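You operate a simulated robot arm through the tools that you are given. There is no shell and no other tool. Be economical: measure what you need, move in short steps, check, and stop when the job is done.

Carry out the task below with a simulated two-armed robot. There is one attempt and no reset: what you move stays moved.

JOB
Plug cart B into the post, switch on so the lamp lights, switch off, then park the plug.
Fine: the plug goes in and out with the switch off, back to its holster; valve and brake stay.

It is judged by the outcome, as a careful person would: the job done as asked, and still so three seconds after it is handed in. It fails if anything else is knocked over, pushed out of place, dropped, spilled or broken.

ROBOT AND FRAMES
Two 7-joint arms with two-finger parallel grippers on one trunk, on a base that drives. Base frame: it is fixed to the floor where the robot stands at the start and does not move with it; the origin is under the middle of the robot, x ahead of it, y to its left, z up. Lengths are in mm, angles in degrees, forces in N, time in s.
The left shoulder is at the start at [60, 147, 543], the right one opposite. With the tool pointing down near the work surface each hand reaches from about 320 to 760 mm from the robot's upright axis, wherever it stands, measured 20 degrees to its own side. Places, roughly: blue valve lever on the service post [700, -400, 800]; brake pedal of cart b [1100, 100, 100]; plug holster of cart b [800, 0, 400]; plug of cart b (7x5x8 cm) [800, 0, 500]; plug socket on the service post [600, -200, 800]; red switch on the service post [500, -200, 800]. Payload 3.43 kg a hand.
The TCP of each hand is the grasp point between the finger pads, 30 mm short of the fingertips. In the tool frame z runs along the fingers and y along their closing line. Largest opening 94 mm; finger width 28, thickness 10; the body of the gripper, 50 by 96 mm, starts 55 mm behind the TCP.
Orientation is that of the tool frame in the base frame, as [roll, pitch, yaw] about the fixed x, y, z axes, in that order (R = Rz(yaw) Ry(pitch) Rx(roll)). With the fingers straight down and closing along the base's y, the tool's x points along the base's -x, its y along +y and its z along -z.

CONTROLS
- The arms move only by the tool nudge_tool. It takes "left_targets", "right_targets" or both (then of equal length, played together; a hand with none holds still); each is one flat list of numbers, 7 for each row, row after row: the shift along the tool's x, y, z in mm, then the turn, a rotation vector about the tool's x, y, z in degrees, then the finger opening in mm, from 0 to 94. In form: [tx, ty, tz, wx, wy, wz, fingers, tx, ty, tz, wx, wy, wz, fingers, ...]. A call has 1 to 10 rows; each row is the pose to reach, as a shift and turn from the pose commanded when the call began, along the tool's axes at that moment. Rows are played at 5 a second. More than 50 mm and 8.6 degrees between two rows, or a gripper value outside its range, and nothing of the call is played. Where a pose cannot be reached the arm comes as near as it can. A force on the tool above 60 N (or 10 N above the force at the start of the call, whichever is more), or a blocked arm, ends the call early, and 0.2 s more pass. Each finger travels about 72 mm/s and halts on what it meets, pressing with about 22 N; the grip force reading is that of the motor and also rises with nothing between the fingers. The clock runs only during rows and for 0.2 s after the last one: add rows that repeat a pose to give the fingers time. It gives the time, the measured TCP pose, the force on the tool (base axes), the opening and the grip force at its end, in the units of the frame above (readings bear some noise), with the torque about the TCP (base axes, N m) and any sound that the robot's microphone picked up.
- Cameras (640 x 400 px; columns grow to the right, rows downward): "scene" is now at [57.2, -27, 1184.8]; the picture's right is [-0.30, -0.95, 0.00], its down [-0.49, 0.15, -0.86] and it looks along [0.82, -0.26, -0.51] (base axes); focal length 275 px, centre (320, 200). "left" rides on the left gripper at [76, -14, -102] in its tool frame; the picture's right is [0.18, 0.98, 0.00], its down [-0.75, 0.14, -0.64] and it looks along [-0.63, 0.12, 0.77] (tool axes); focal length 243 px, centre (320, 200). "right" rides on the right gripper at [76, 14, -102] in its tool frame; the picture's right is [-0.18, 0.98, 0.00], its down [-0.75, -0.14, -0.64] and it looks along [-0.63, -0.12, 0.77] (tool axes); focal length 243 px, centre (320, 200). There is no depth. A picture from a camera that has moved, and an enlarged one, comes with that camera's place and axes in the base frame and with its lens.
- snapshot(camera): a new picture of that camera. No time passes.
- move_column(by): slides the trunk up (or, below 0, down) by that many mm; the arms and the scene camera ride with it, the base frame stays. It gives what a move gives, with no picture.
- roll_base(legs): drives the robot by 1 to 6 legs, each [ahead, left, turn to the left] in mm, mm and degrees, along the robot's own axes; the way and the turn of a leg run together, so that a leg with both is an arc; at most 1500 mm and 180 degrees a leg. The arms and the cameras ride along, it lands a little off, and it stops where it bumps. It gives what a move gives.
- pan_tilt(pan, tilt): turns the head with the scene camera to pan (to the left, within 86 degrees either way) and tilt (down, from -29 to 69), counted from straight ahead of the robot. It gives what a move gives.
- inspect(camera, box): a new picture of the part [left, top, right, bottom] of that camera's present view, enlarged. No time passes.
- sign_off(): hands the job in; it is judged then, once.

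Work in short steps. Places have to be worked out from the pictures, the camera data and where the tool is seen: move nearer, look again, correct. Check each grasp and each placing, and mend what went wrong. You have 120 turns and 100 pictures in all, those below and enlarged ones among them. Open the grippers and draw the arms clear of the work before you hand the job in, unless the task says otherwise; then end with one line.

The tools are called after "Request:" by a JSON object that holds its "api" and its "payload". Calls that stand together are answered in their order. nudge_tool: Moves the arms, as the interface text tells. Its arguments: {"type":"object","properties":{"left_targets":{"type":"array","items":{"type":"number"}},"right_targets":{"type":"array","items":{"type":"number"}}},"required":[]} The other tools are called the same way: move_column (by) slides the trunk up or down; roll_base (legs) drives the base; pan_tilt (pan, tilt) turns the head that bears the scene camera; snapshot (camera) takes a picture; inspect (camera, box) takes an enlarged picture of a part of a camera's view; sign_off () hands the job in.

At the start:

```text
time_s: 0.0
left_eef_pos: [307.7, 50.6, 999.8]
left_tool_rot: [-179.9, 0.1, 179.9]
left_contact_force: [0.0, -0.4, -0.1]
left_torque: [0.03, 0.0, 0.03]
left_finger_gap: 94.2
left_grip_force: 0.0
right_eef_pos: [297.6, -238.3, 998.8]
right_tool_rot: [-180.0, 0.0, 180.0]
right_contact_force: [0.2, -0.9, -0.2]
right_torque: [0.01, 0.0, 0.01]
right_finger_gap: 94.0
right_grip_force: 0.0
trunk travel left (down, up): [-250.0, 0.0]
robot x, y, heading: [1.1, 3.7, 0.2]
head pan, tilt: [-17.4, 30.7]
```

scene: 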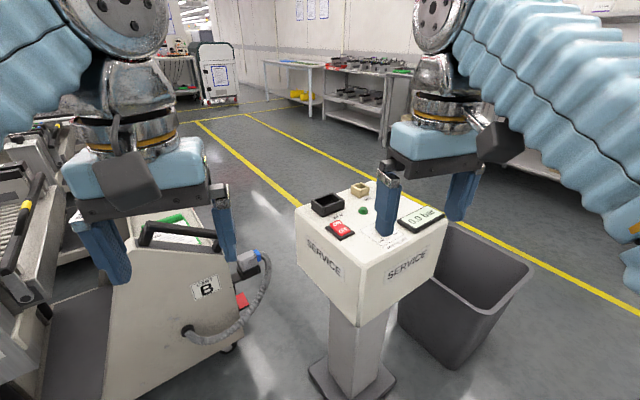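
right: 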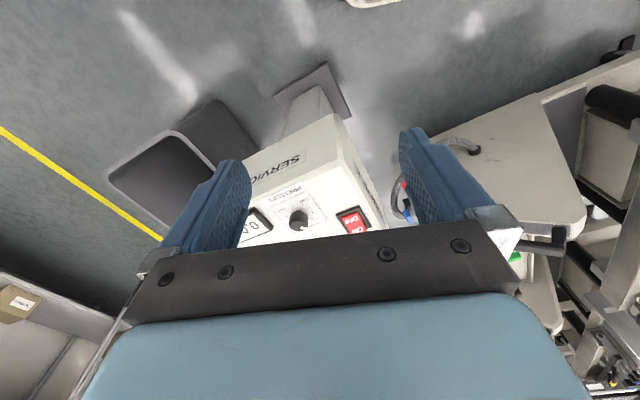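
left: 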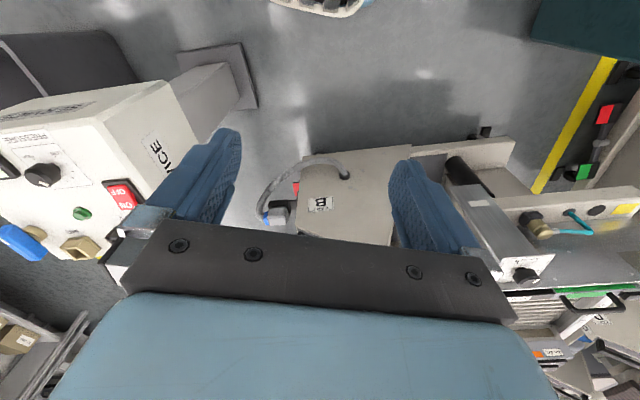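

I start with enlarged looks at the post top and at the plug on the cart.

Request:
{"api": "inspect", "payload": {"camera": "scene", "box": [280, 160, 460, 280]}}

Request:
{"api": "inspect", "payload": {"camera": "scene", "box": [130, 200, 310, 360]}}

Request:
{"api": "inspect", "payload": {"camera": "left", "box": [0, 60, 160, 280]}}

Request:
{"api": "inspect", "payload": {"camera": "left", "box": [230, 130, 400, 250]}}

```text
3.33 times, centred on (370, 220) of scene
camera zoom: at [57.2, -27.0, 1184.8], right [-0.3, -0.95, 0.0], down [-0.49, 0.15, -0.86], along [0.82, -0.26, -0.51], focal length 917 px, centre (153, 133)
```

zoom: 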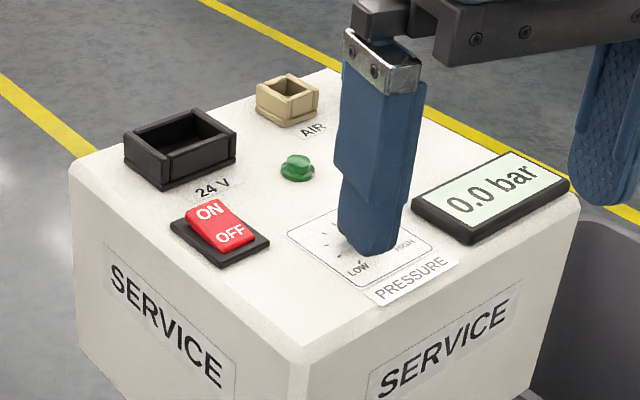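

```text
2.50 times, centred on (220, 280) of scene
camera zoom: at [57.2, -27.0, 1184.8], right [-0.3, -0.95, 0.0], down [-0.49, 0.15, -0.86], along [0.82, -0.26, -0.51], focal length 687 px, centre (570, 0)
```

zoom: 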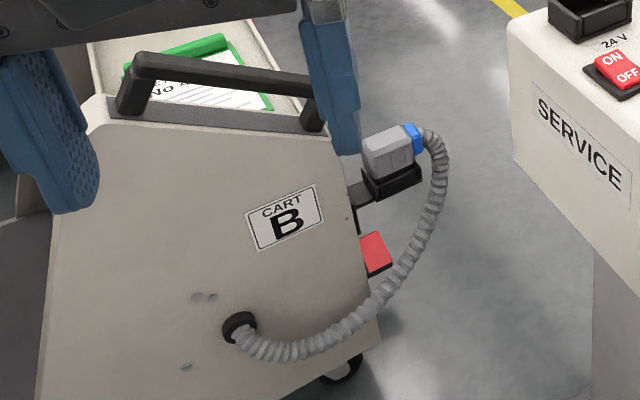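

```text
1.82 times, centred on (80, 170) of left
camera zoom: at [230.2, 36.3, 1101.7], right [-0.18, 0.98, 0.0], down [0.75, 0.14, 0.64], along [0.63, 0.12, -0.77], focal length 441 px, centre (756, 254)
```

zoom: 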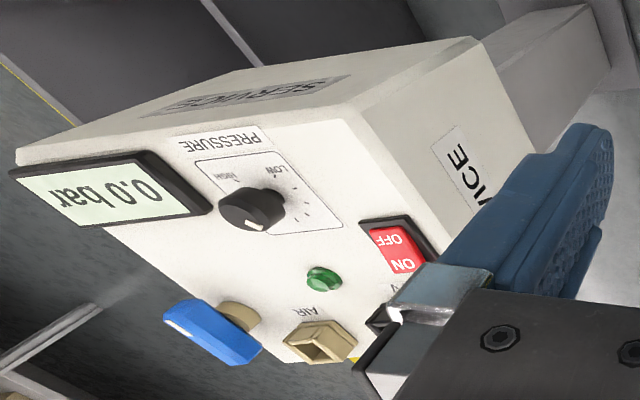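

```text
3.33 times, centred on (315, 190) of left
camera zoom: at [230.2, 36.3, 1101.7], right [-0.18, 0.98, 0.0], down [0.75, 0.14, 0.64], along [0.63, 0.12, -0.77], focal length 809 px, centre (337, 233)
```

zoom: 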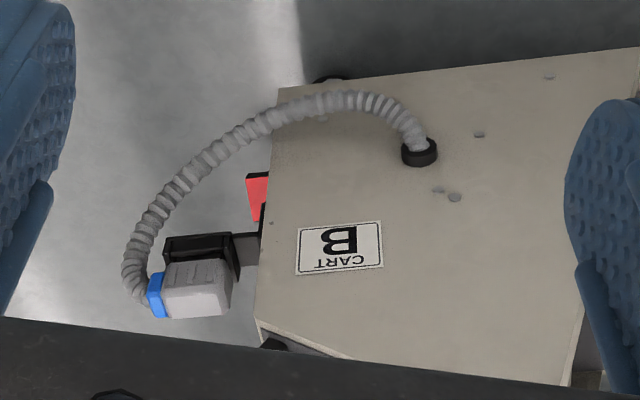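

Switch is about (535,-230,795), socket about (650,-238,805), and the plug is only loosely fixed. I move the left hand ahead and lower to see the plug from nearer.

Request:
{"api": "nudge_tool", "payload": {"left_targets": [-36, 0, 18, 0, 0, 0, 94, -72, 0, 36, 0, 0, 0, 94, -108, 0, 54, 0, 0, 0, 94, -144, 0, 72, 0, 0, 0, 94, -180, 0, 90, 0, 0, 0, 94, -216, 0, 108, 0, 0, 0, 94, -252, 0, 126, 0, 0, 0, 94, -288, 0, 144, 0, 0, 0, 94]}}

Request:
{"api": "snapshot", "payload": {"camera": "left"}}

Request:
{"api": "snapshot", "payload": {"camera": "scene"}}

```text
time_s: 1.8
left_eef_pos: [593.6, 51.1, 854.7]
left_tool_rot: [-179.9, 0.2, -180.0]
left_contact_force: [-0.7, 0.4, 1.5]
left_torque: [-0.02, -0.02, -0.02]
left_finger_gap: 93.8
left_grip_force: 0.2
right_eef_pos: [296.8, -239.6, 999.6]
right_tool_rot: [179.9, 0.0, -180.0]
right_contact_force: [-1.0, 0.3, -0.2]
right_torque: [-0.01, -0.05, 0.01]
right_finger_gap: 93.9
right_grip_force: 0.1
trunk travel left (down, up): [-250.0, 0.0]
robot x, y, heading: [-3.4, -0.2, -0.0]
head pan, tilt: [-17.4, 30.7]
```

```text
92 pictures are left
camera left: at [516.8, 36.8, 956.7], right [-0.18, 0.98, 0.0], down [0.75, 0.14, 0.64], along [0.63, 0.12, -0.76], focal length 243 px, centre (320, 200)
```

left: 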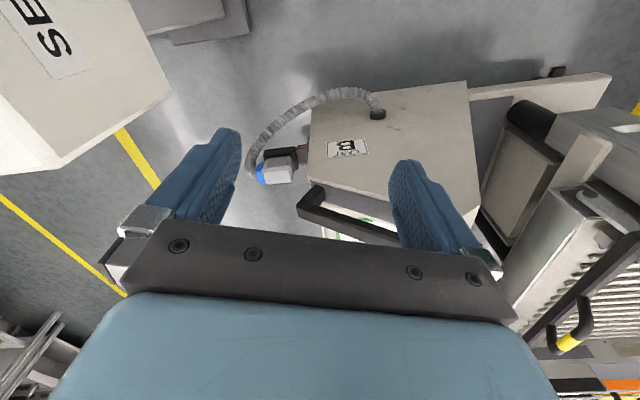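

```text
91 pictures are left
camera scene: at [57.2, -27.1, 1184.8], right [-0.3, -0.95, 0.0], down [-0.49, 0.15, -0.86], along [0.82, -0.26, -0.51], focal length 275 px, centre (320, 200)
```

scene: 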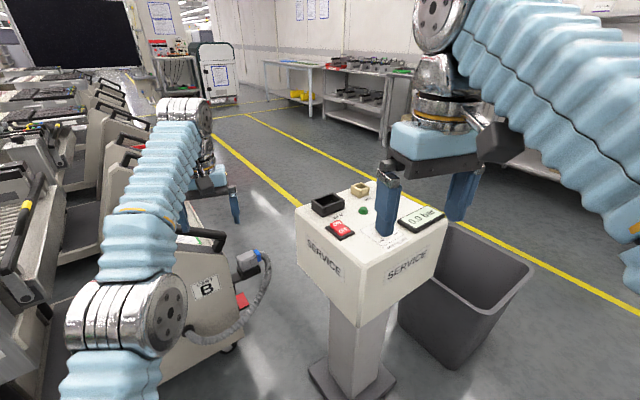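

The plug top now triangulates to about (797, 0, 540). I look closer for its orientation.

Request:
{"api": "inspect", "payload": {"camera": "left", "box": [230, 80, 400, 190]}}

Request:
{"api": "inspect", "payload": {"camera": "scene", "box": [180, 220, 300, 320]}}

```text
3.64 times, centred on (315, 135) of left
camera zoom: at [516.8, 36.8, 956.7], right [-0.18, 0.98, 0.0], down [0.75, 0.14, 0.64], along [0.63, 0.12, -0.76], focal length 882 px, centre (338, 436)
```

zoom: 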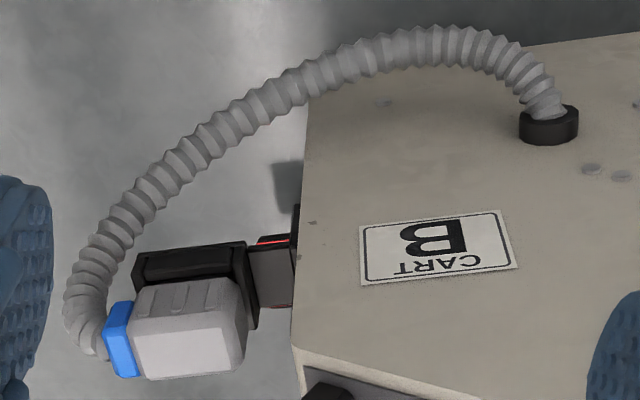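

```text
4.00 times, centred on (240, 270) of scene
camera zoom: at [57.2, -27.1, 1184.8], right [-0.3, -0.95, 0.0], down [-0.49, 0.15, -0.86], along [0.82, -0.26, -0.51], focal length 1100 px, centre (640, -80)
```

zoom: 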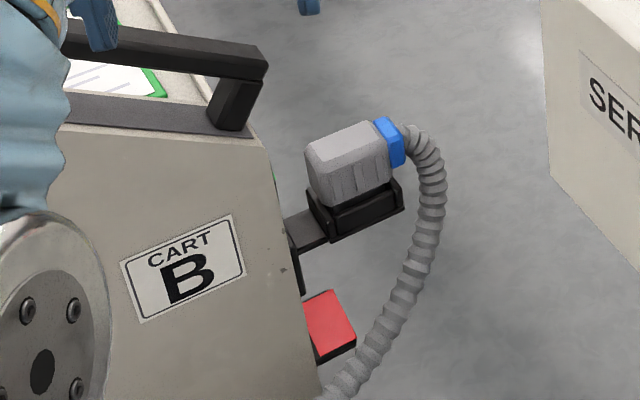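

The plug stands upright, long axis at about 105° with the blue hose end toward -y; the socket's long axis runs about 112°. The plug is too far for a straight-down reach, so I drive ahead 130 mm.

Request:
{"api": "roll_base", "payload": {"legs": [[130, 0, 0]]}}

```text
time_s: 3.1
left_eef_pos: [722.2, 50.7, 855.3]
left_tool_rot: [-179.9, 0.2, 180.0]
left_contact_force: [-0.1, 0.2, -0.2]
left_torque: [0.0, -0.01, 0.0]
left_finger_gap: 93.9
left_grip_force: 0.1
right_eef_pos: [424.8, -238.1, 999.5]
right_tool_rot: [-180.0, 0.1, 180.0]
right_contact_force: [-0.2, -0.1, -1.2]
right_torque: [0.01, -0.05, 0.02]
right_finger_gap: 94.0
right_grip_force: 0.1
trunk travel left (down, up): [-250.0, 0.0]
robot x, y, heading: [132.2, -1.7, 0.1]
head pan, tilt: [-17.4, 30.7]
```

Now I turn the left wrist so the fingers close across the plug's 5 cm width, camera toward the hose side (first 80°).

Request:
{"api": "nudge_tool", "payload": {"left_targets": [0, 0, 0, 0, 0, -8, 94, 0, 0, 0, 0, 0, -16, 94, 0, 0, 0, 0, 0, -24, 94, 0, 0, 0, 0, 0, -32, 94, 0, 0, 0, 0, 0, -40, 94, 0, 0, 0, 0, 0, -48, 94, 0, 0, 0, 0, 0, -56, 94, 0, 0, 0, 0, 0, -64, 94, 0, 0, 0, 0, 0, -72, 94, 0, 0, 0, 0, 0, -80, 94]}}

```text
time_s: 5.3
left_eef_pos: [722.5, 50.2, 855.0]
left_tool_rot: [-179.8, -0.1, -99.8]
left_contact_force: [0.8, -0.2, 0.0]
left_torque: [-0.02, 0.03, 0.0]
left_finger_gap: 93.9
left_grip_force: 0.2
right_eef_pos: [425.3, -239.0, 1000.2]
right_tool_rot: [179.9, 0.1, 180.0]
right_contact_force: [0.6, 0.2, 0.1]
right_torque: [0.01, 0.0, 0.02]
right_finger_gap: 94.0
right_grip_force: 0.0
trunk travel left (down, up): [-250.0, 0.0]
robot x, y, heading: [129.0, 0.4, -0.0]
head pan, tilt: [-17.4, 30.7]
```

Request:
{"api": "nudge_tool", "payload": {"left_targets": [0, 0, 0, 0, 0, -8, 94, 0, 0, 0, 0, 0, -16, 94, 0, 0, 0, 0, 0, -24.8, 94]}}

Request:
{"api": "snapshot", "payload": {"camera": "left"}}

Request:
{"api": "snapshot", "payload": {"camera": "scene"}}

```text
refused: row 3 steps farther than a row can; nothing moved
```

```text
88 pictures are left
camera left: at [722.1, -26.9, 957.3], right [-1.0, -0.01, 0.0], down [-0.01, 0.77, 0.64], along [-0.01, 0.64, -0.77], focal length 243 px, centre (320, 200)
```

left: 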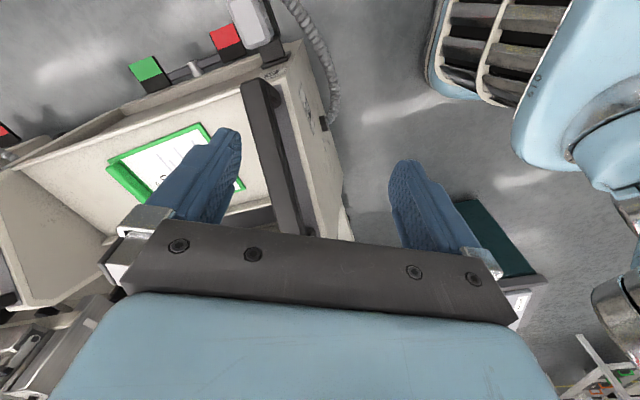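

```text
87 pictures are left
camera scene: at [185.6, -27.1, 1184.8], right [-0.3, -0.95, 0.0], down [-0.49, 0.15, -0.86], along [0.82, -0.26, -0.51], focal length 275 px, centre (320, 200)
```

scene: 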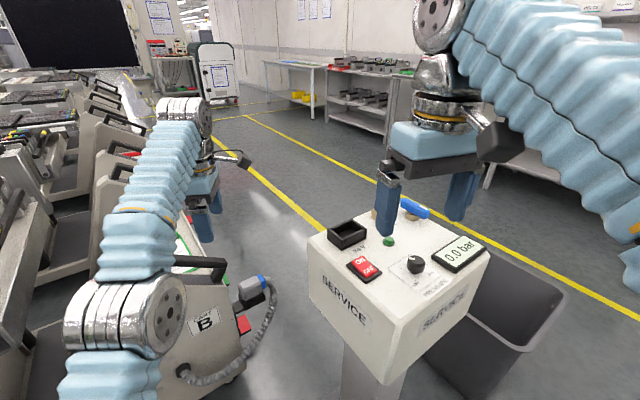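

Rays agree on the plug top centre at about (815, 1, 540). I finish the turn and move over it.

Request:
{"api": "nudge_tool", "payload": {"left_targets": [8, -25, 0, 0, 0, -6.2, 94, 16, -50, 0, 0, 0, -12.4, 94, 24, -75, 0, 0, 0, -18.6, 94, 32.6, -99.4, 0, 0, 0, -24.8, 94, 32.6, -99.4, 40, 0, 0, -24.8, 94, 32.6, -99.4, 80, 0, 0, -24.8, 94, 32.6, -99.4, 120, 0, 0, -24.8, 94, 32.6, -99.4, 150, 0, 0, -24.8, 94]}}

Request:
{"api": "snapshot", "payload": {"camera": "left"}}

Request:
{"api": "snapshot", "payload": {"camera": "scene"}}

```text
time_s: 7.1
left_eef_pos: [786.9, 6.3, 701.6]
left_tool_rot: [-179.8, -0.2, -75.2]
left_contact_force: [-0.2, 0.4, 0.2]
left_torque: [0.03, -0.02, -0.01]
left_finger_gap: 94.2
left_grip_force: 0.1
left hand out of reach, approached as far as the arm can: row 1, 2, 3, 4, 5, 6, 7, 8
right_eef_pos: [425.7, -238.1, 999.7]
right_tool_rot: [179.9, 0.0, 180.0]
right_contact_force: [0.5, -0.3, 0.5]
right_torque: [0.0, 0.01, 0.02]
right_finger_gap: 94.3
right_grip_force: 0.1
trunk travel left (down, up): [-250.0, 0.0]
robot x, y, heading: [129.9, 4.6, -0.3]
head pan, tilt: [-17.4, 30.7]
```

```text
86 pictures are left
camera left: at [819.5, -63.5, 803.5], right [-0.9, -0.43, 0.0], down [-0.33, 0.69, 0.64], along [-0.27, 0.58, -0.77], focal length 243 px, centre (320, 200)
```

left: 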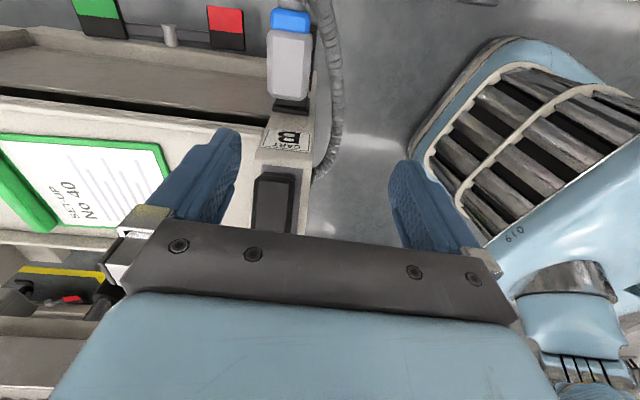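

```text
85 pictures are left
camera scene: at [185.6, -27.1, 1184.8], right [-0.3, -0.95, 0.0], down [-0.49, 0.15, -0.86], along [0.82, -0.26, -0.51], focal length 275 px, centre (320, 200)
```

scene: 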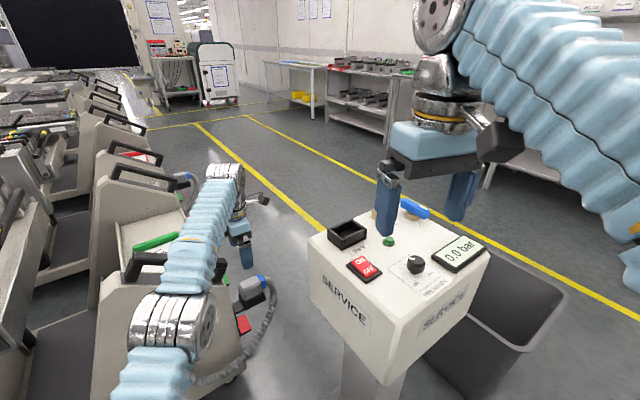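

The arm was at its limit in x at this height. I check the plug enlarged before going lower.

Request:
{"api": "inspect", "payload": {"camera": "left", "box": [230, 0, 350, 120]}}

Request:
{"api": "inspect", "payload": {"camera": "scene", "box": [200, 230, 300, 350]}}

```text
3.33 times, centred on (290, 60) of left
camera zoom: at [819.5, -63.5, 803.5], right [-0.9, -0.43, 0.0], down [-0.33, 0.69, 0.64], along [-0.27, 0.58, -0.77], focal length 809 px, centre (420, 667)
```

zoom: 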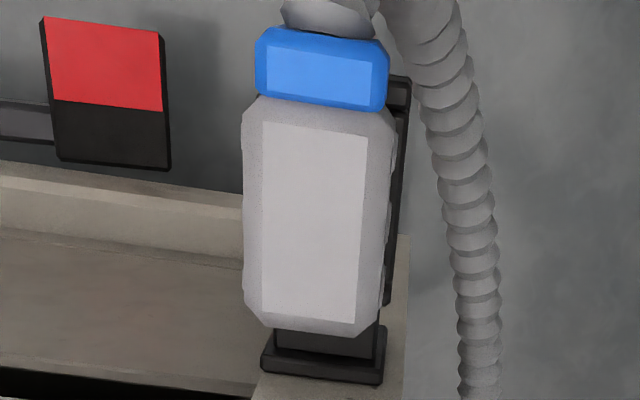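

```text
3.33 times, centred on (250, 290) of scene
camera zoom: at [185.6, -27.1, 1184.8], right [-0.3, -0.95, 0.0], down [-0.49, 0.15, -0.86], along [0.82, -0.26, -0.51], focal length 917 px, centre (553, -100)
```

zoom: 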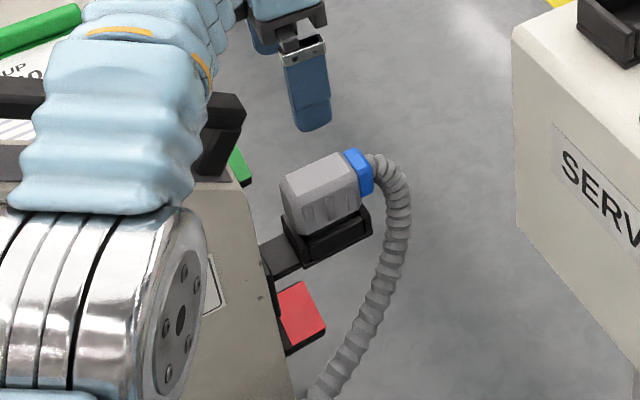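

Plug top centre looks like about (825,-2,542), yaw near -73°. I drive 50 mm nearer for reach.

Request:
{"api": "roll_base", "payload": {"legs": [[50, 0, 0]]}}

Request:
{"api": "snapshot", "payload": {"camera": "left"}}

```text
time_s: 8.0
left_eef_pos: [837.3, 5.4, 701.5]
left_tool_rot: [-179.7, -0.2, -75.2]
left_contact_force: [-0.3, -0.5, 0.4]
left_torque: [0.0, 0.0, -0.02]
left_finger_gap: 94.2
left_grip_force: 0.0
right_eef_pos: [475.0, -239.0, 999.5]
right_tool_rot: [-179.9, 0.2, 180.0]
right_contact_force: [0.0, 0.0, -0.5]
right_torque: [0.0, 0.0, 0.02]
right_finger_gap: 93.9
right_grip_force: 0.1
trunk travel left (down, up): [-250.0, 0.0]
robot x, y, heading: [178.3, -0.3, 0.1]
head pan, tilt: [-17.4, 30.7]
```

```text
82 pictures are left
camera left: at [869.3, -63.9, 804.0], right [-0.9, -0.43, 0.0], down [-0.33, 0.69, 0.64], along [-0.27, 0.58, -0.77], focal length 243 px, centre (320, 200)
```

left: 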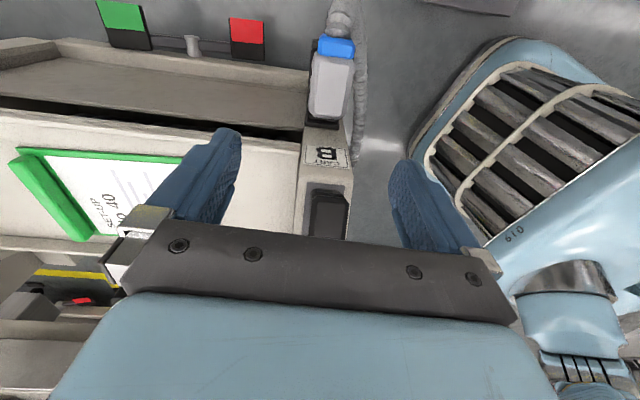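

Plug centre refines to about (827,-1), and the cart handle end is near (812,48,640), clear of the gripper body. I lower to z=600 over the plug.

Request:
{"api": "nudge_tool", "payload": {"left_targets": [3, 5, 34, 0, 0, -1, 94, 6.8, 11.1, 68, 0, 0, -1.7, 94, 6.8, 11.1, 101, 0, 0, -1.7, 94]}}

Request:
{"api": "snapshot", "payload": {"camera": "left"}}

Request:
{"api": "inspect", "payload": {"camera": "scene", "box": [180, 220, 300, 320]}}

```text
time_s: 8.8
left_eef_pos: [829.9, -3.5, 600.7]
left_tool_rot: [-179.8, -0.3, -73.5]
left_contact_force: [0.4, -0.4, -0.1]
left_torque: [0.0, -0.02, -0.02]
left_finger_gap: 94.1
left_grip_force: 0.1
right_eef_pos: [475.0, -238.6, 999.2]
right_tool_rot: [179.9, 0.0, -179.9]
right_contact_force: [-0.2, 0.1, 0.0]
right_torque: [0.0, 0.0, -0.01]
right_finger_gap: 94.2
right_grip_force: 0.0
trunk travel left (down, up): [-250.0, 0.0]
robot x, y, heading: [177.2, -0.2, 0.1]
head pan, tilt: [-17.4, 30.7]
```

```text
81 pictures are left
camera left: at [863.4, -72.0, 703.7], right [-0.89, -0.46, 0.0], down [-0.35, 0.68, 0.64], along [-0.29, 0.57, -0.77], focal length 243 px, centre (320, 200)
```

left: 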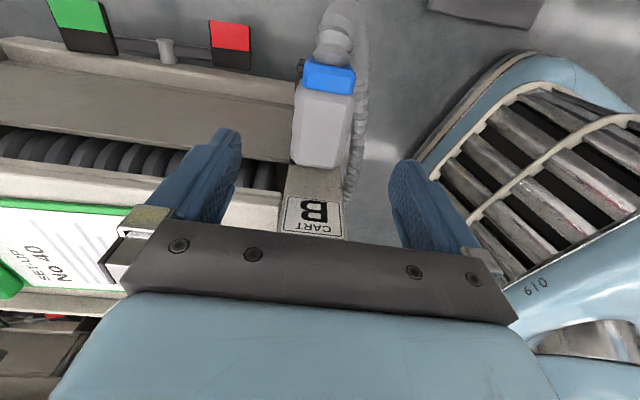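

```text
4.00 times, centred on (240, 270) of scene
camera zoom: at [235.7, -27.2, 1184.8], right [-0.3, -0.95, 0.0], down [-0.49, 0.15, -0.86], along [0.82, -0.26, -0.51], focal length 1100 px, centre (640, -80)
```

zoom: 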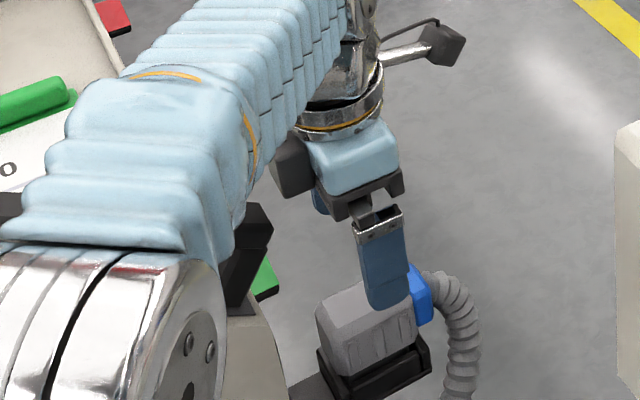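

The fingers are nearly over the plug. I check the forearm's clearance to the cart handle with the right camera before lowering more.

Request:
{"api": "snapshot", "payload": {"camera": "right"}}

Request:
{"api": "inspect", "payload": {"camera": "left", "box": [240, 40, 400, 180]}}

Request:
{"api": "snapshot", "payload": {"camera": "scene"}}

```text
79 pictures are left
camera right: at [398.0, -225.6, 1102.7], right [0.18, 0.98, 0.0], down [0.75, -0.14, 0.64], along [0.63, -0.12, -0.77], focal length 243 px, centre (320, 200)
```

right: 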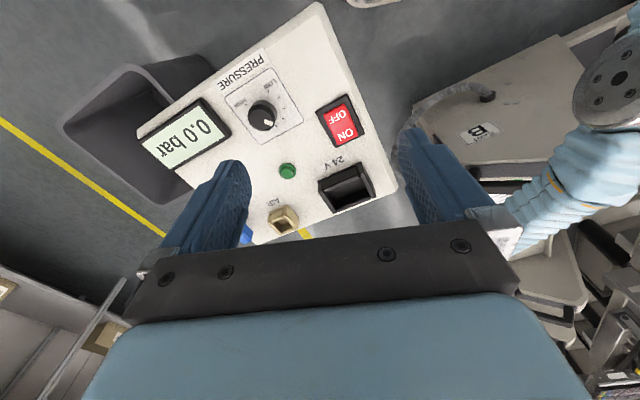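

```text
2.86 times, centred on (320, 110) of left
camera zoom: at [863.4, -72.0, 703.7], right [-0.89, -0.46, 0.0], down [-0.35, 0.68, 0.64], along [-0.29, 0.57, -0.77], focal length 693 px, centre (320, 457)
```

zoom: 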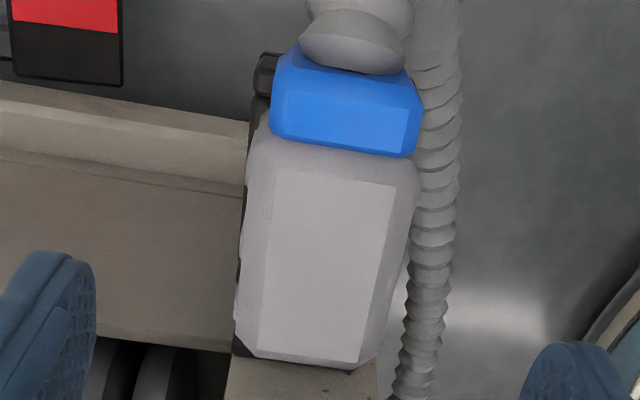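

```text
77 pictures are left
camera scene: at [235.7, -27.2, 1184.8], right [-0.3, -0.95, 0.0], down [-0.49, 0.15, -0.86], along [0.82, -0.26, -0.51], focal length 275 px, centre (320, 200)
```

scene: 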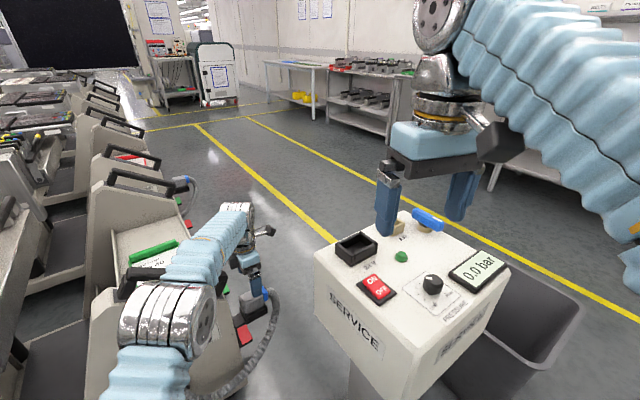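

Forearm bottom is well above the handle, and the plug is laterally centred; its axis is nearer 108°, so I turn 2° and lower to z=532.

Request:
{"api": "nudge_tool", "payload": {"left_targets": [0, 0, 25, 0, 0, -1, 94, 0, 0, 50, 0, 0, -2, 94, 0, 0, 68, 0, 0, -2, 94]}}

Request:
{"api": "snapshot", "payload": {"camera": "left"}}

Request:
{"api": "inspect", "payload": {"camera": "scene", "box": [180, 220, 300, 320]}}

```text
time_s: 9.6
left_eef_pos: [828.2, -3.0, 532.5]
left_tool_rot: [-179.8, -0.2, -71.5]
left_contact_force: [-0.6, 0.6, 0.4]
left_torque: [0.01, -0.01, 0.02]
left_finger_gap: 94.0
left_grip_force: 0.0
right_eef_pos: [475.8, -238.8, 1000.4]
right_tool_rot: [-180.0, 0.1, -180.0]
right_contact_force: [0.2, -0.2, -0.7]
right_torque: [-0.01, 0.02, -0.02]
right_finger_gap: 94.3
right_grip_force: 0.1
trunk travel left (down, up): [-250.0, 0.0]
robot x, y, heading: [180.5, 3.7, -0.1]
head pan, tilt: [-17.4, 30.7]
```

```text
76 pictures are left
camera left: at [865.3, -70.6, 635.0], right [-0.87, -0.49, 0.0], down [-0.38, 0.67, 0.64], along [-0.31, 0.56, -0.77], focal length 243 px, centre (320, 200)
```

left: 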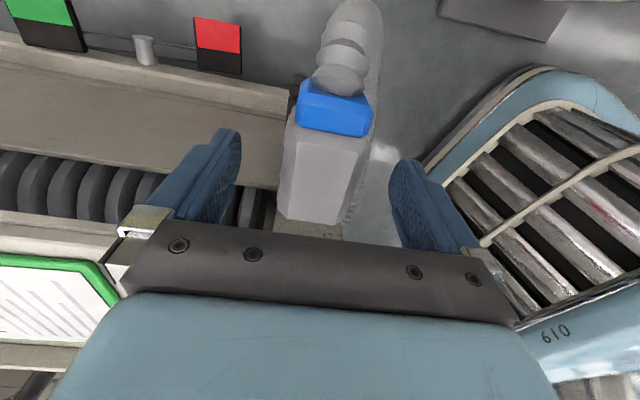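

```text
4.00 times, centred on (240, 270) of scene
camera zoom: at [235.8, -27.2, 1184.8], right [-0.3, -0.95, 0.0], down [-0.49, 0.15, -0.86], along [0.82, -0.26, -0.51], focal length 1100 px, centre (640, -80)
```

zoom: 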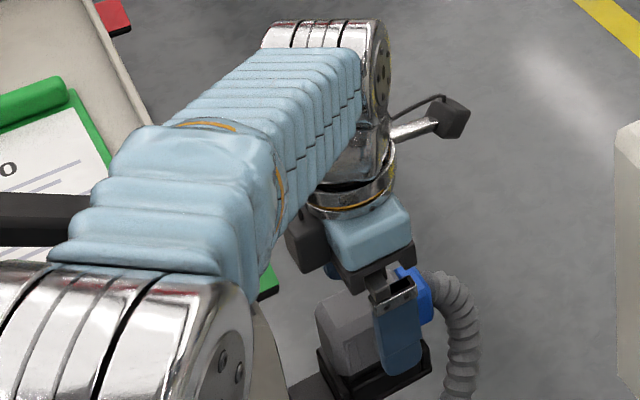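

Comparing views, the plug top is really at z≈521 and the holster rim at about 480. I lower 16 mm more and close the fingers.

Request:
{"api": "nudge_tool", "payload": {"left_targets": [0, 0, 16, 0, 0, 0, 94, 0, 0, 16, 0, 0, 0, 75, 0, 0, 16, 0, 0, 0, 60, 0, 0, 16, 0, 0, 0, 50, 0, 0, 16, 0, 0, 0, 40, 0, 0, 16, 0, 0, 0, 30, 0, 0, 16, 0, 0, 0, 30]}}

Request:
{"api": "snapshot", "payload": {"camera": "left"}}

Request:
{"api": "inspect", "payload": {"camera": "scene", "box": [200, 250, 280, 320]}}

```text
time_s: 11.2
left_eef_pos: [828.4, -3.7, 516.7]
left_tool_rot: [-179.8, -0.3, -71.6]
left_contact_force: [-0.4, -0.5, -0.7]
left_torque: [-0.04, 0.04, -0.01]
left_finger_gap: 48.5
left_grip_force: 21.7
right_eef_pos: [475.7, -239.3, 999.1]
right_tool_rot: [-179.9, 0.0, -180.0]
right_contact_force: [-0.2, -0.5, 0.1]
right_torque: [-0.05, 0.01, 0.01]
right_finger_gap: 93.7
right_grip_force: 0.1
trunk travel left (down, up): [-250.0, 0.0]
robot x, y, heading: [181.1, 0.5, -0.2]
head pan, tilt: [-17.4, 30.7]
```

```text
74 pictures are left
camera left: at [865.5, -71.9, 619.3], right [-0.87, -0.49, 0.0], down [-0.38, 0.67, 0.64], along [-0.31, 0.56, -0.77], focal length 243 px, centre (320, 200)
```

left: 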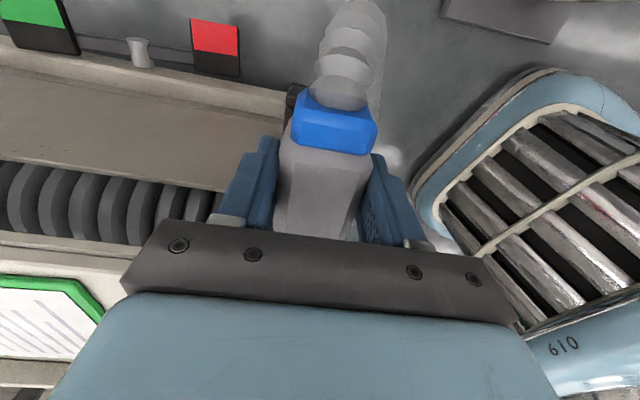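

```text
5.71 times, centred on (240, 285) of scene
camera zoom: at [235.8, -27.2, 1184.8], right [-0.3, -0.95, 0.0], down [-0.49, 0.15, -0.86], along [0.82, -0.26, -0.51], focal length 1571 px, centre (777, -286)
```

zoom: 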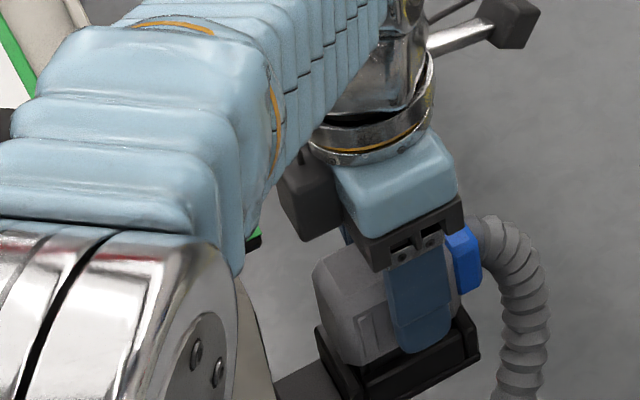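

Grip holds at 48.5 mm. I lift slowly 30 mm out of the holster.

Request:
{"api": "nudge_tool", "payload": {"left_targets": [0, 0, -6, 0, 0, 0, 30, 0, 0, -12, 0, 0, 0, 30, 0, 0, -18, 0, 0, 0, 30, 0, 0, -24, 0, 0, 0, 30, 0, 0, -30, 0, 0, 0, 30]}}

Request:
{"api": "inspect", "payload": {"camera": "scene", "box": [200, 250, 280, 320]}}

```text
time_s: 12.4
left_eef_pos: [828.8, -3.9, 546.8]
left_tool_rot: [-179.7, -0.1, -71.5]
left_contact_force: [0.0, -0.1, -2.1]
left_torque: [-0.03, -0.01, 0.0]
left_finger_gap: 48.3
left_grip_force: 22.0
right_eef_pos: [474.7, -238.2, 999.1]
right_tool_rot: [-179.9, 0.0, 179.9]
right_contact_force: [0.4, 1.4, 0.0]
right_torque: [-0.02, 0.02, 0.01]
right_finger_gap: 94.2
right_grip_force: 0.0
trunk travel left (down, up): [-250.0, 0.0]
robot x, y, heading: [177.0, -0.6, -0.2]
head pan, tilt: [-17.4, 30.7]
```

```text
5.71 times, centred on (240, 285) of scene
camera zoom: at [236.0, -27.2, 1184.8], right [-0.3, -0.95, 0.0], down [-0.49, 0.15, -0.86], along [0.82, -0.26, -0.51], focal length 1571 px, centre (777, -286)
```

zoom: 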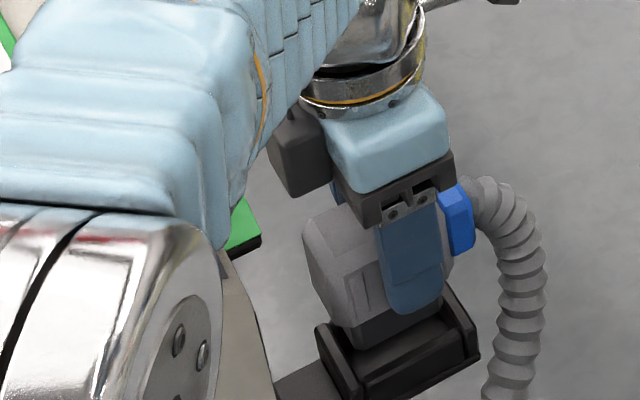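

The plug is coming out freely. I lift to z≈700, then draw back toward x≈680, clear of the cart.

Request:
{"api": "nudge_tool", "payload": {"left_targets": [0, 0, -25, 0, 0, 0, 30, 0, 0, -55, 0, 0, 0, 30, 0, 0, -85, 0, 0, 0, 30, 0, 0, -115, 0, 0, 0, 30, 0, 0, -145, 0, 0, 0, 30, -12, 38, -155, 0, 0, 0, 30, -25, 76, -165, 0, 0, 0, 30, -38, 114, -180, 0, 0, 0, 30, -49, 147, -200, 0, 0, 0, 30]}}

Request:
{"api": "snapshot", "payload": {"camera": "scene"}}

Request:
{"api": "snapshot", "payload": {"camera": "left"}}

```text
time_s: 14.4
left_eef_pos: [671.4, -4.1, 747.9]
left_tool_rot: [-179.8, -0.2, -71.4]
left_contact_force: [0.1, -0.4, -2.6]
left_torque: [-0.02, -0.01, -0.01]
left_finger_gap: 48.6
left_grip_force: 22.0
right_eef_pos: [475.7, -238.9, 999.6]
right_tool_rot: [-180.0, 0.0, 180.0]
right_contact_force: [0.2, -0.4, -0.8]
right_torque: [0.0, 0.06, -0.02]
right_finger_gap: 93.9
right_grip_force: 0.1
trunk travel left (down, up): [-250.0, 0.0]
robot x, y, heading: [176.8, 1.3, -0.1]
head pan, tilt: [-17.4, 30.7]
```

```text
71 pictures are left
camera scene: at [236.2, -27.2, 1184.7], right [-0.3, -0.95, 0.0], down [-0.49, 0.15, -0.86], along [0.82, -0.26, -0.51], focal length 275 px, centre (320, 200)
```

scene: 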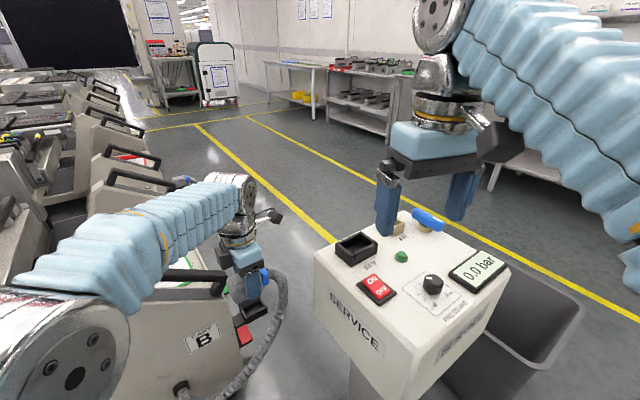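

```text
70 pictures are left
camera left: at [709.8, -72.6, 850.7], right [-0.87, -0.49, 0.0], down [-0.37, 0.67, 0.64], along [-0.31, 0.56, -0.77], focal length 243 px, centre (320, 200)
```

left: 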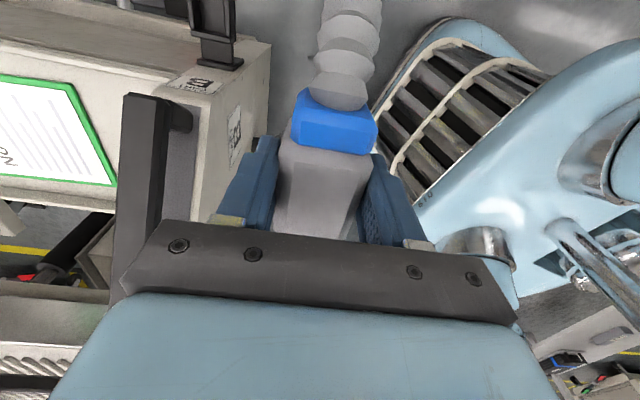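

Plug is held. Now I measure the post's top from two cameras.

Request:
{"api": "inspect", "payload": {"camera": "right", "box": [230, 70, 410, 240]}}

Request:
{"api": "inspect", "payload": {"camera": "scene", "box": [310, 210, 430, 310]}}

```text
2.35 times, centred on (320, 155) of right
camera zoom: at [398.3, -225.6, 1102.6], right [0.18, 0.98, 0.0], down [0.75, -0.14, 0.64], along [0.63, -0.12, -0.77], focal length 571 px, centre (320, 306)
```

zoom: 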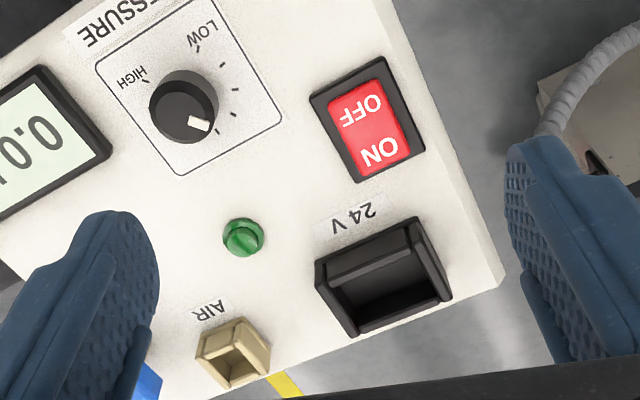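

```text
4.00 times, centred on (370, 260) of scene
camera zoom: at [236.2, -27.2, 1184.7], right [-0.3, -0.95, 0.0], down [-0.49, 0.15, -0.86], along [0.82, -0.26, -0.51], focal length 1100 px, centre (120, -40)
```

zoom: 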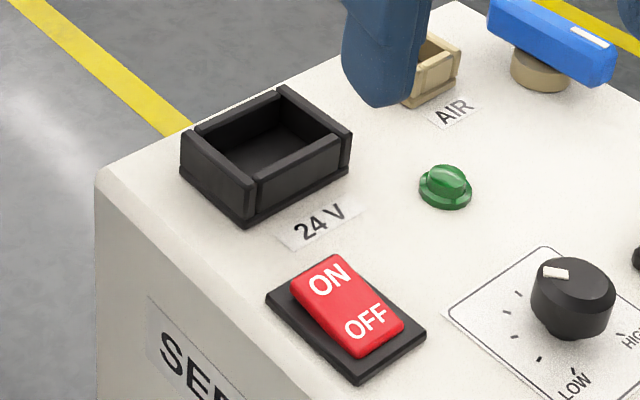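

Socket centre comes out near (622,-227), rim z≈820, with its long axis at about -71°, which matches the plug as held. I raise the plug to z≈925, then shift the base 150 mm to the right.

Request:
{"api": "nudge_tool", "payload": {"left_targets": [0, 0, -40, 0, 0, 0, 30, 0, 0, -80, 0, 0, 0, 30, 0, 0, -120, 0, 0, 0, 30, -4, 12, -150, 0, 0, 0, 30, -10, 29, -177, 0, 0, 0, 30]}}

Request:
{"api": "snapshot", "payload": {"camera": "scene"}}

```text
time_s: 15.6
left_eef_pos: [643.1, -3.5, 923.8]
left_tool_rot: [-179.9, 0.0, -71.4]
left_contact_force: [0.4, 0.0, -2.4]
left_torque: [-0.03, 0.03, -0.01]
left_finger_gap: 48.6
left_grip_force: 22.4
right_eef_pos: [475.3, -238.7, 1000.3]
right_tool_rot: [-180.0, 0.0, -180.0]
right_contact_force: [0.2, 0.4, -0.5]
right_torque: [0.01, 0.0, 0.01]
right_finger_gap: 94.1
right_grip_force: 0.0
trunk travel left (down, up): [-250.0, 0.0]
robot x, y, heading: [181.3, -0.7, -0.0]
head pan, tilt: [-17.4, 30.7]
```

```text
67 pictures are left
camera scene: at [236.0, -27.2, 1184.7], right [-0.3, -0.95, 0.0], down [-0.49, 0.15, -0.86], along [0.82, -0.26, -0.51], focal length 275 px, centre (320, 200)
```

scene: 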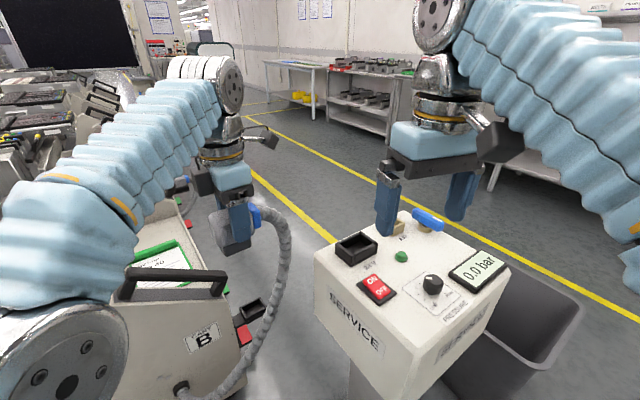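

Clear; now the sideways shift.

Request:
{"api": "roll_base", "payload": {"legs": [[0, -150, 0]]}}

Request:
{"api": "snapshot", "payload": {"camera": "scene"}}

Request:
{"api": "snapshot", "payload": {"camera": "right"}}

```text
time_s: 16.4
left_eef_pos: [640.1, -4.4, 923.5]
left_tool_rot: [-179.9, -0.2, -71.1]
left_contact_force: [0.2, -0.1, -3.0]
left_torque: [0.01, 0.0, 0.0]
left_finger_gap: 48.2
left_grip_force: 22.0
right_eef_pos: [475.0, -242.4, 998.6]
right_tool_rot: [180.0, 0.0, -179.7]
right_contact_force: [-0.1, 0.0, 0.2]
right_torque: [-0.01, 0.03, -0.01]
right_finger_gap: 94.0
right_grip_force: 0.0
trunk travel left (down, up): [-250.0, 0.0]
robot x, y, heading: [174.2, -2.1, 0.3]
head pan, tilt: [-17.4, 30.7]
stopped in leg 1: the robot was blocked; the commanded pose is now the measured one
```

```text
66 pictures are left
camera scene: at [234.2, -30.6, 1184.8], right [-0.29, -0.96, 0.0], down [-0.49, 0.15, -0.86], along [0.82, -0.25, -0.51], focal length 275 px, centre (320, 200)
```

scene: 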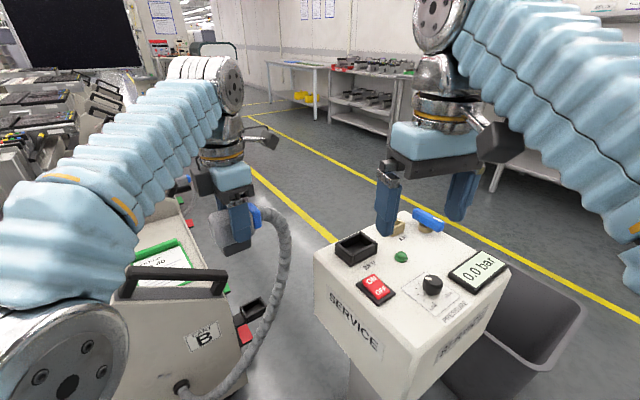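

```text
65 pictures are left
camera right: at [398.1, -227.8, 1102.6], right [0.18, 0.98, 0.0], down [0.75, -0.14, 0.64], along [0.63, -0.11, -0.77], focal length 243 px, centre (320, 200)
```

right: 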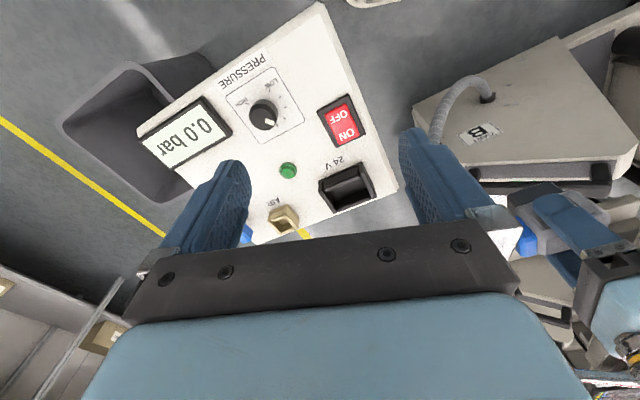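

The base bumped (probably the post's foot), and the post looks undisturbed. I back off 10 mm to the left and try reaching from here instead.

Request:
{"api": "roll_base", "payload": {"legs": [[0, 10, 0]]}}

Request:
{"api": "pan_tilt", "payload": {"pan": -35, "tilt": 60}}

Request:
{"api": "snapshot", "payload": {"camera": "scene"}}

```text
time_s: 17.1
left_eef_pos: [641.8, 5.9, 923.0]
left_tool_rot: [-179.8, -0.2, -71.0]
left_contact_force: [0.6, -0.3, -1.5]
left_torque: [0.0, -0.01, 0.02]
left_finger_gap: 48.4
left_grip_force: 22.6
right_eef_pos: [476.5, -230.6, 1000.1]
right_tool_rot: [179.9, 0.0, -179.6]
right_contact_force: [-0.6, -0.6, 0.1]
right_torque: [-0.01, -0.02, 0.02]
right_finger_gap: 94.0
right_grip_force: 0.1
trunk travel left (down, up): [-250.0, 0.0]
robot x, y, heading: [175.8, 8.3, 0.4]
head pan, tilt: [-17.4, 30.7]
```

```text
time_s: 18.0
left_eef_pos: [640.7, 5.9, 923.6]
left_tool_rot: [-180.0, -0.1, -71.1]
left_contact_force: [0.6, -0.4, -3.1]
left_torque: [0.01, 0.03, -0.02]
left_finger_gap: 48.2
left_grip_force: 21.8
right_eef_pos: [475.8, -232.0, 1000.0]
right_tool_rot: [180.0, 0.0, -179.6]
right_contact_force: [0.4, -0.4, 0.5]
right_torque: [-0.01, 0.01, 0.02]
right_finger_gap: 94.0
right_grip_force: 0.1
trunk travel left (down, up): [-250.0, 0.0]
robot x, y, heading: [174.2, 6.6, 0.5]
head pan, tilt: [-35.0, 60.0]
```

```text
64 pictures are left
camera scene: at [202.8, -31.9, 1143.8], right [-0.57, -0.82, 0.0], down [-0.71, 0.49, -0.5], along [0.41, -0.28, -0.87], focal length 275 px, centre (320, 200)
```

scene: 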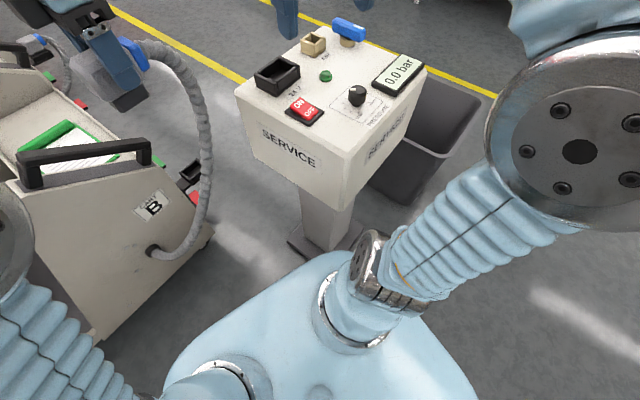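

The robot's front is close to the post's foot plate. I back up 60 mm and then shift 140 mm right, with the plug held well above the post.

Request:
{"api": "roll_base", "payload": {"legs": [[-60, 0, 0], [0, -140, 0]]}}

Request:
{"api": "snapshot", "payload": {"camera": "scene"}}

Request:
{"api": "snapshot", "payload": {"camera": "right"}}

```text
time_s: 19.9
left_eef_pos: [581.7, -139.6, 922.2]
left_tool_rot: [-179.9, -0.1, -71.3]
left_contact_force: [0.5, -0.1, -1.9]
left_torque: [0.0, 0.01, 0.01]
left_finger_gap: 48.4
left_grip_force: 22.3
right_eef_pos: [415.4, -374.5, 999.3]
right_tool_rot: [180.0, 0.1, -179.8]
right_contact_force: [-0.7, 0.2, 0.1]
right_torque: [0.02, 0.03, -0.02]
right_finger_gap: 93.7
right_grip_force: 0.1
trunk travel left (down, up): [-250.0, 0.0]
robot x, y, heading: [116.5, -136.7, 0.3]
head pan, tilt: [-35.0, 60.0]
```

```text
63 pictures are left
camera scene: at [143.6, -175.7, 1143.8], right [-0.57, -0.82, 0.0], down [-0.71, 0.49, -0.5], along [0.41, -0.28, -0.87], focal length 275 px, centre (320, 200)
```

scene: 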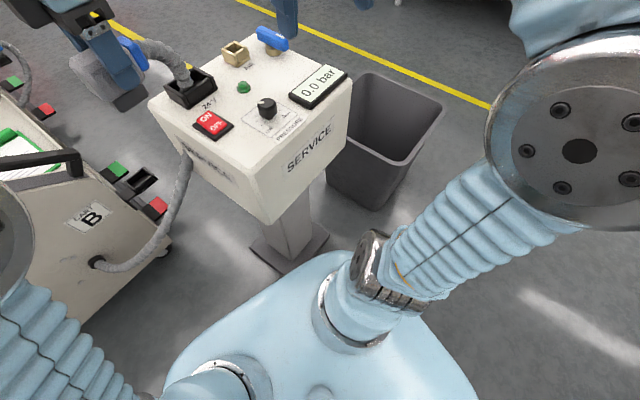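

```text
62 pictures are left
camera right: at [338.3, -362.0, 1102.7], right [0.18, 0.98, 0.0], down [0.75, -0.14, 0.64], along [0.63, -0.12, -0.77], focal length 243 px, centre (320, 200)
```

right: 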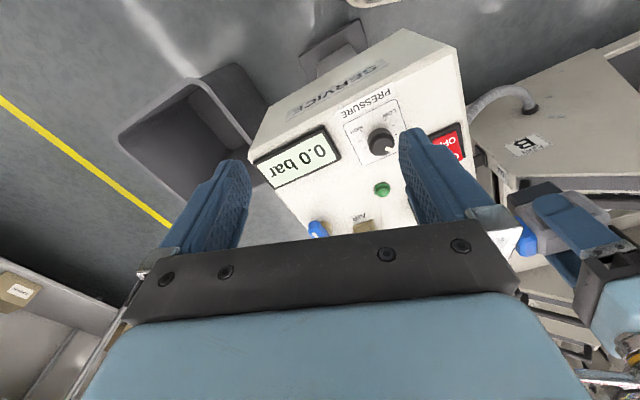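

The hose is evidently only drawn through the post and gave no force. I aim the head at the socket and bring the plug over it at z≈925.

Request:
{"api": "nudge_tool", "payload": {"left_targets": [24, -2, 0, 0, 0, 0, 30, 48, -5, 0, 0, 0, 0, 30, 72, -7, 0, 0, 0, 0, 30, 97, -9.4, 0, 0, 0, 0, 30, 97, -9.4, 0, 0, 0, 0, 30]}}

Request:
{"api": "pan_tilt", "payload": {"pan": -6, "tilt": 35}}

Request:
{"api": "snapshot", "payload": {"camera": "scene"}}

Request:
{"api": "snapshot", "payload": {"camera": "right"}}

Request:
{"api": "snapshot", "payload": {"camera": "left"}}

```text
time_s: 21.1
left_eef_pos: [600.8, -184.2, 922.6]
left_tool_rot: [-179.8, -0.1, -71.2]
left_contact_force: [-0.5, 0.5, -2.9]
left_torque: [0.03, -0.05, 0.03]
left_finger_gap: 48.0
left_grip_force: 22.2
left hand out of reach, approached as far as the arm can: row 3, 4, 5
right_eef_pos: [415.4, -374.8, 1000.5]
right_tool_rot: [180.0, 0.0, -179.9]
right_contact_force: [-0.2, 0.1, -0.9]
right_torque: [-0.01, 0.03, 0.02]
right_finger_gap: 93.9
right_grip_force: 0.0
trunk travel left (down, up): [-250.0, 0.0]
robot x, y, heading: [117.7, -139.2, 0.2]
head pan, tilt: [-35.0, 60.0]
```

```text
time_s: 22.1
left_eef_pos: [601.7, -182.3, 922.7]
left_tool_rot: [-179.8, -0.2, -71.2]
left_contact_force: [0.1, -0.1, -2.6]
left_torque: [0.0, 0.04, 0.01]
left_finger_gap: 48.2
left_grip_force: 22.1
right_eef_pos: [414.9, -374.8, 999.6]
right_tool_rot: [179.9, -0.1, -179.7]
right_contact_force: [0.1, -0.5, 0.1]
right_torque: [0.0, 0.01, -0.02]
right_finger_gap: 94.0
right_grip_force: 0.0
trunk travel left (down, up): [-250.0, 0.0]
robot x, y, heading: [118.3, -136.4, 0.5]
head pan, tilt: [-6.0, 35.0]
```

```text
61 pictures are left
camera scene: at [176.5, -146.8, 1178.0], right [-0.1, -0.99, 0.0], down [-0.57, 0.06, -0.82], along [0.81, -0.08, -0.57], focal length 275 px, centre (320, 200)
```

scene: 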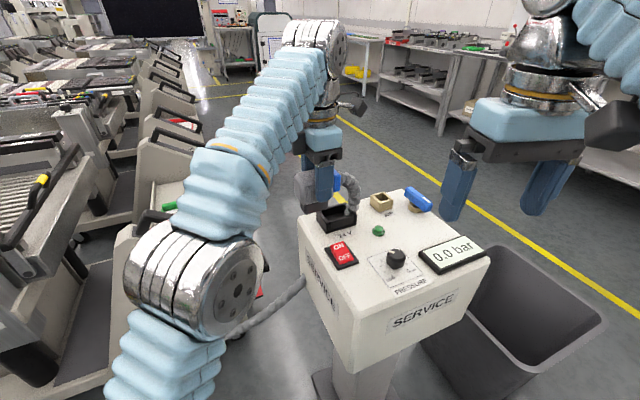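

```text
60 pictures are left
camera right: at [338.4, -362.2, 1102.6], right [0.18, 0.98, 0.0], down [0.75, -0.14, 0.64], along [0.63, -0.12, -0.77], focal length 243 px, centre (320, 200)
```

right: 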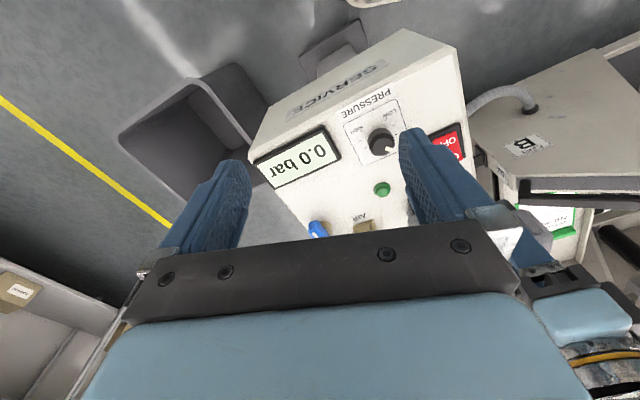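

```text
59 pictures are left
camera left: at [638.4, -251.3, 1026.1], right [-0.87, -0.49, 0.0], down [-0.38, 0.67, 0.64], along [-0.31, 0.56, -0.77], focal length 243 px, centre (320, 200)
```

left: 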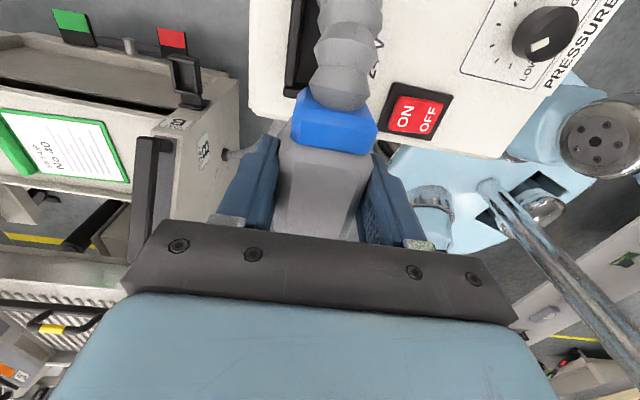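

Reach limit again by a small margin, so I shift the base another 90 mm right.

Request:
{"api": "roll_base", "payload": {"legs": [[0, -90, 0]]}}

```text
time_s: 23.2
left_eef_pos: [602.4, -276.7, 923.3]
left_tool_rot: [-179.8, -0.2, -71.3]
left_contact_force: [0.6, 0.2, -2.3]
left_torque: [0.04, 0.01, 0.01]
left_finger_gap: 48.4
left_grip_force: 22.2
right_eef_pos: [415.1, -467.3, 998.7]
right_tool_rot: [-180.0, 0.0, -179.9]
right_contact_force: [-1.0, 0.9, 0.8]
right_torque: [0.0, 0.0, 0.01]
right_finger_gap: 93.9
right_grip_force: 0.1
trunk travel left (down, up): [-250.0, 0.0]
robot x, y, heading: [118.6, -230.8, 0.0]
head pan, tilt: [-6.0, 35.0]
```

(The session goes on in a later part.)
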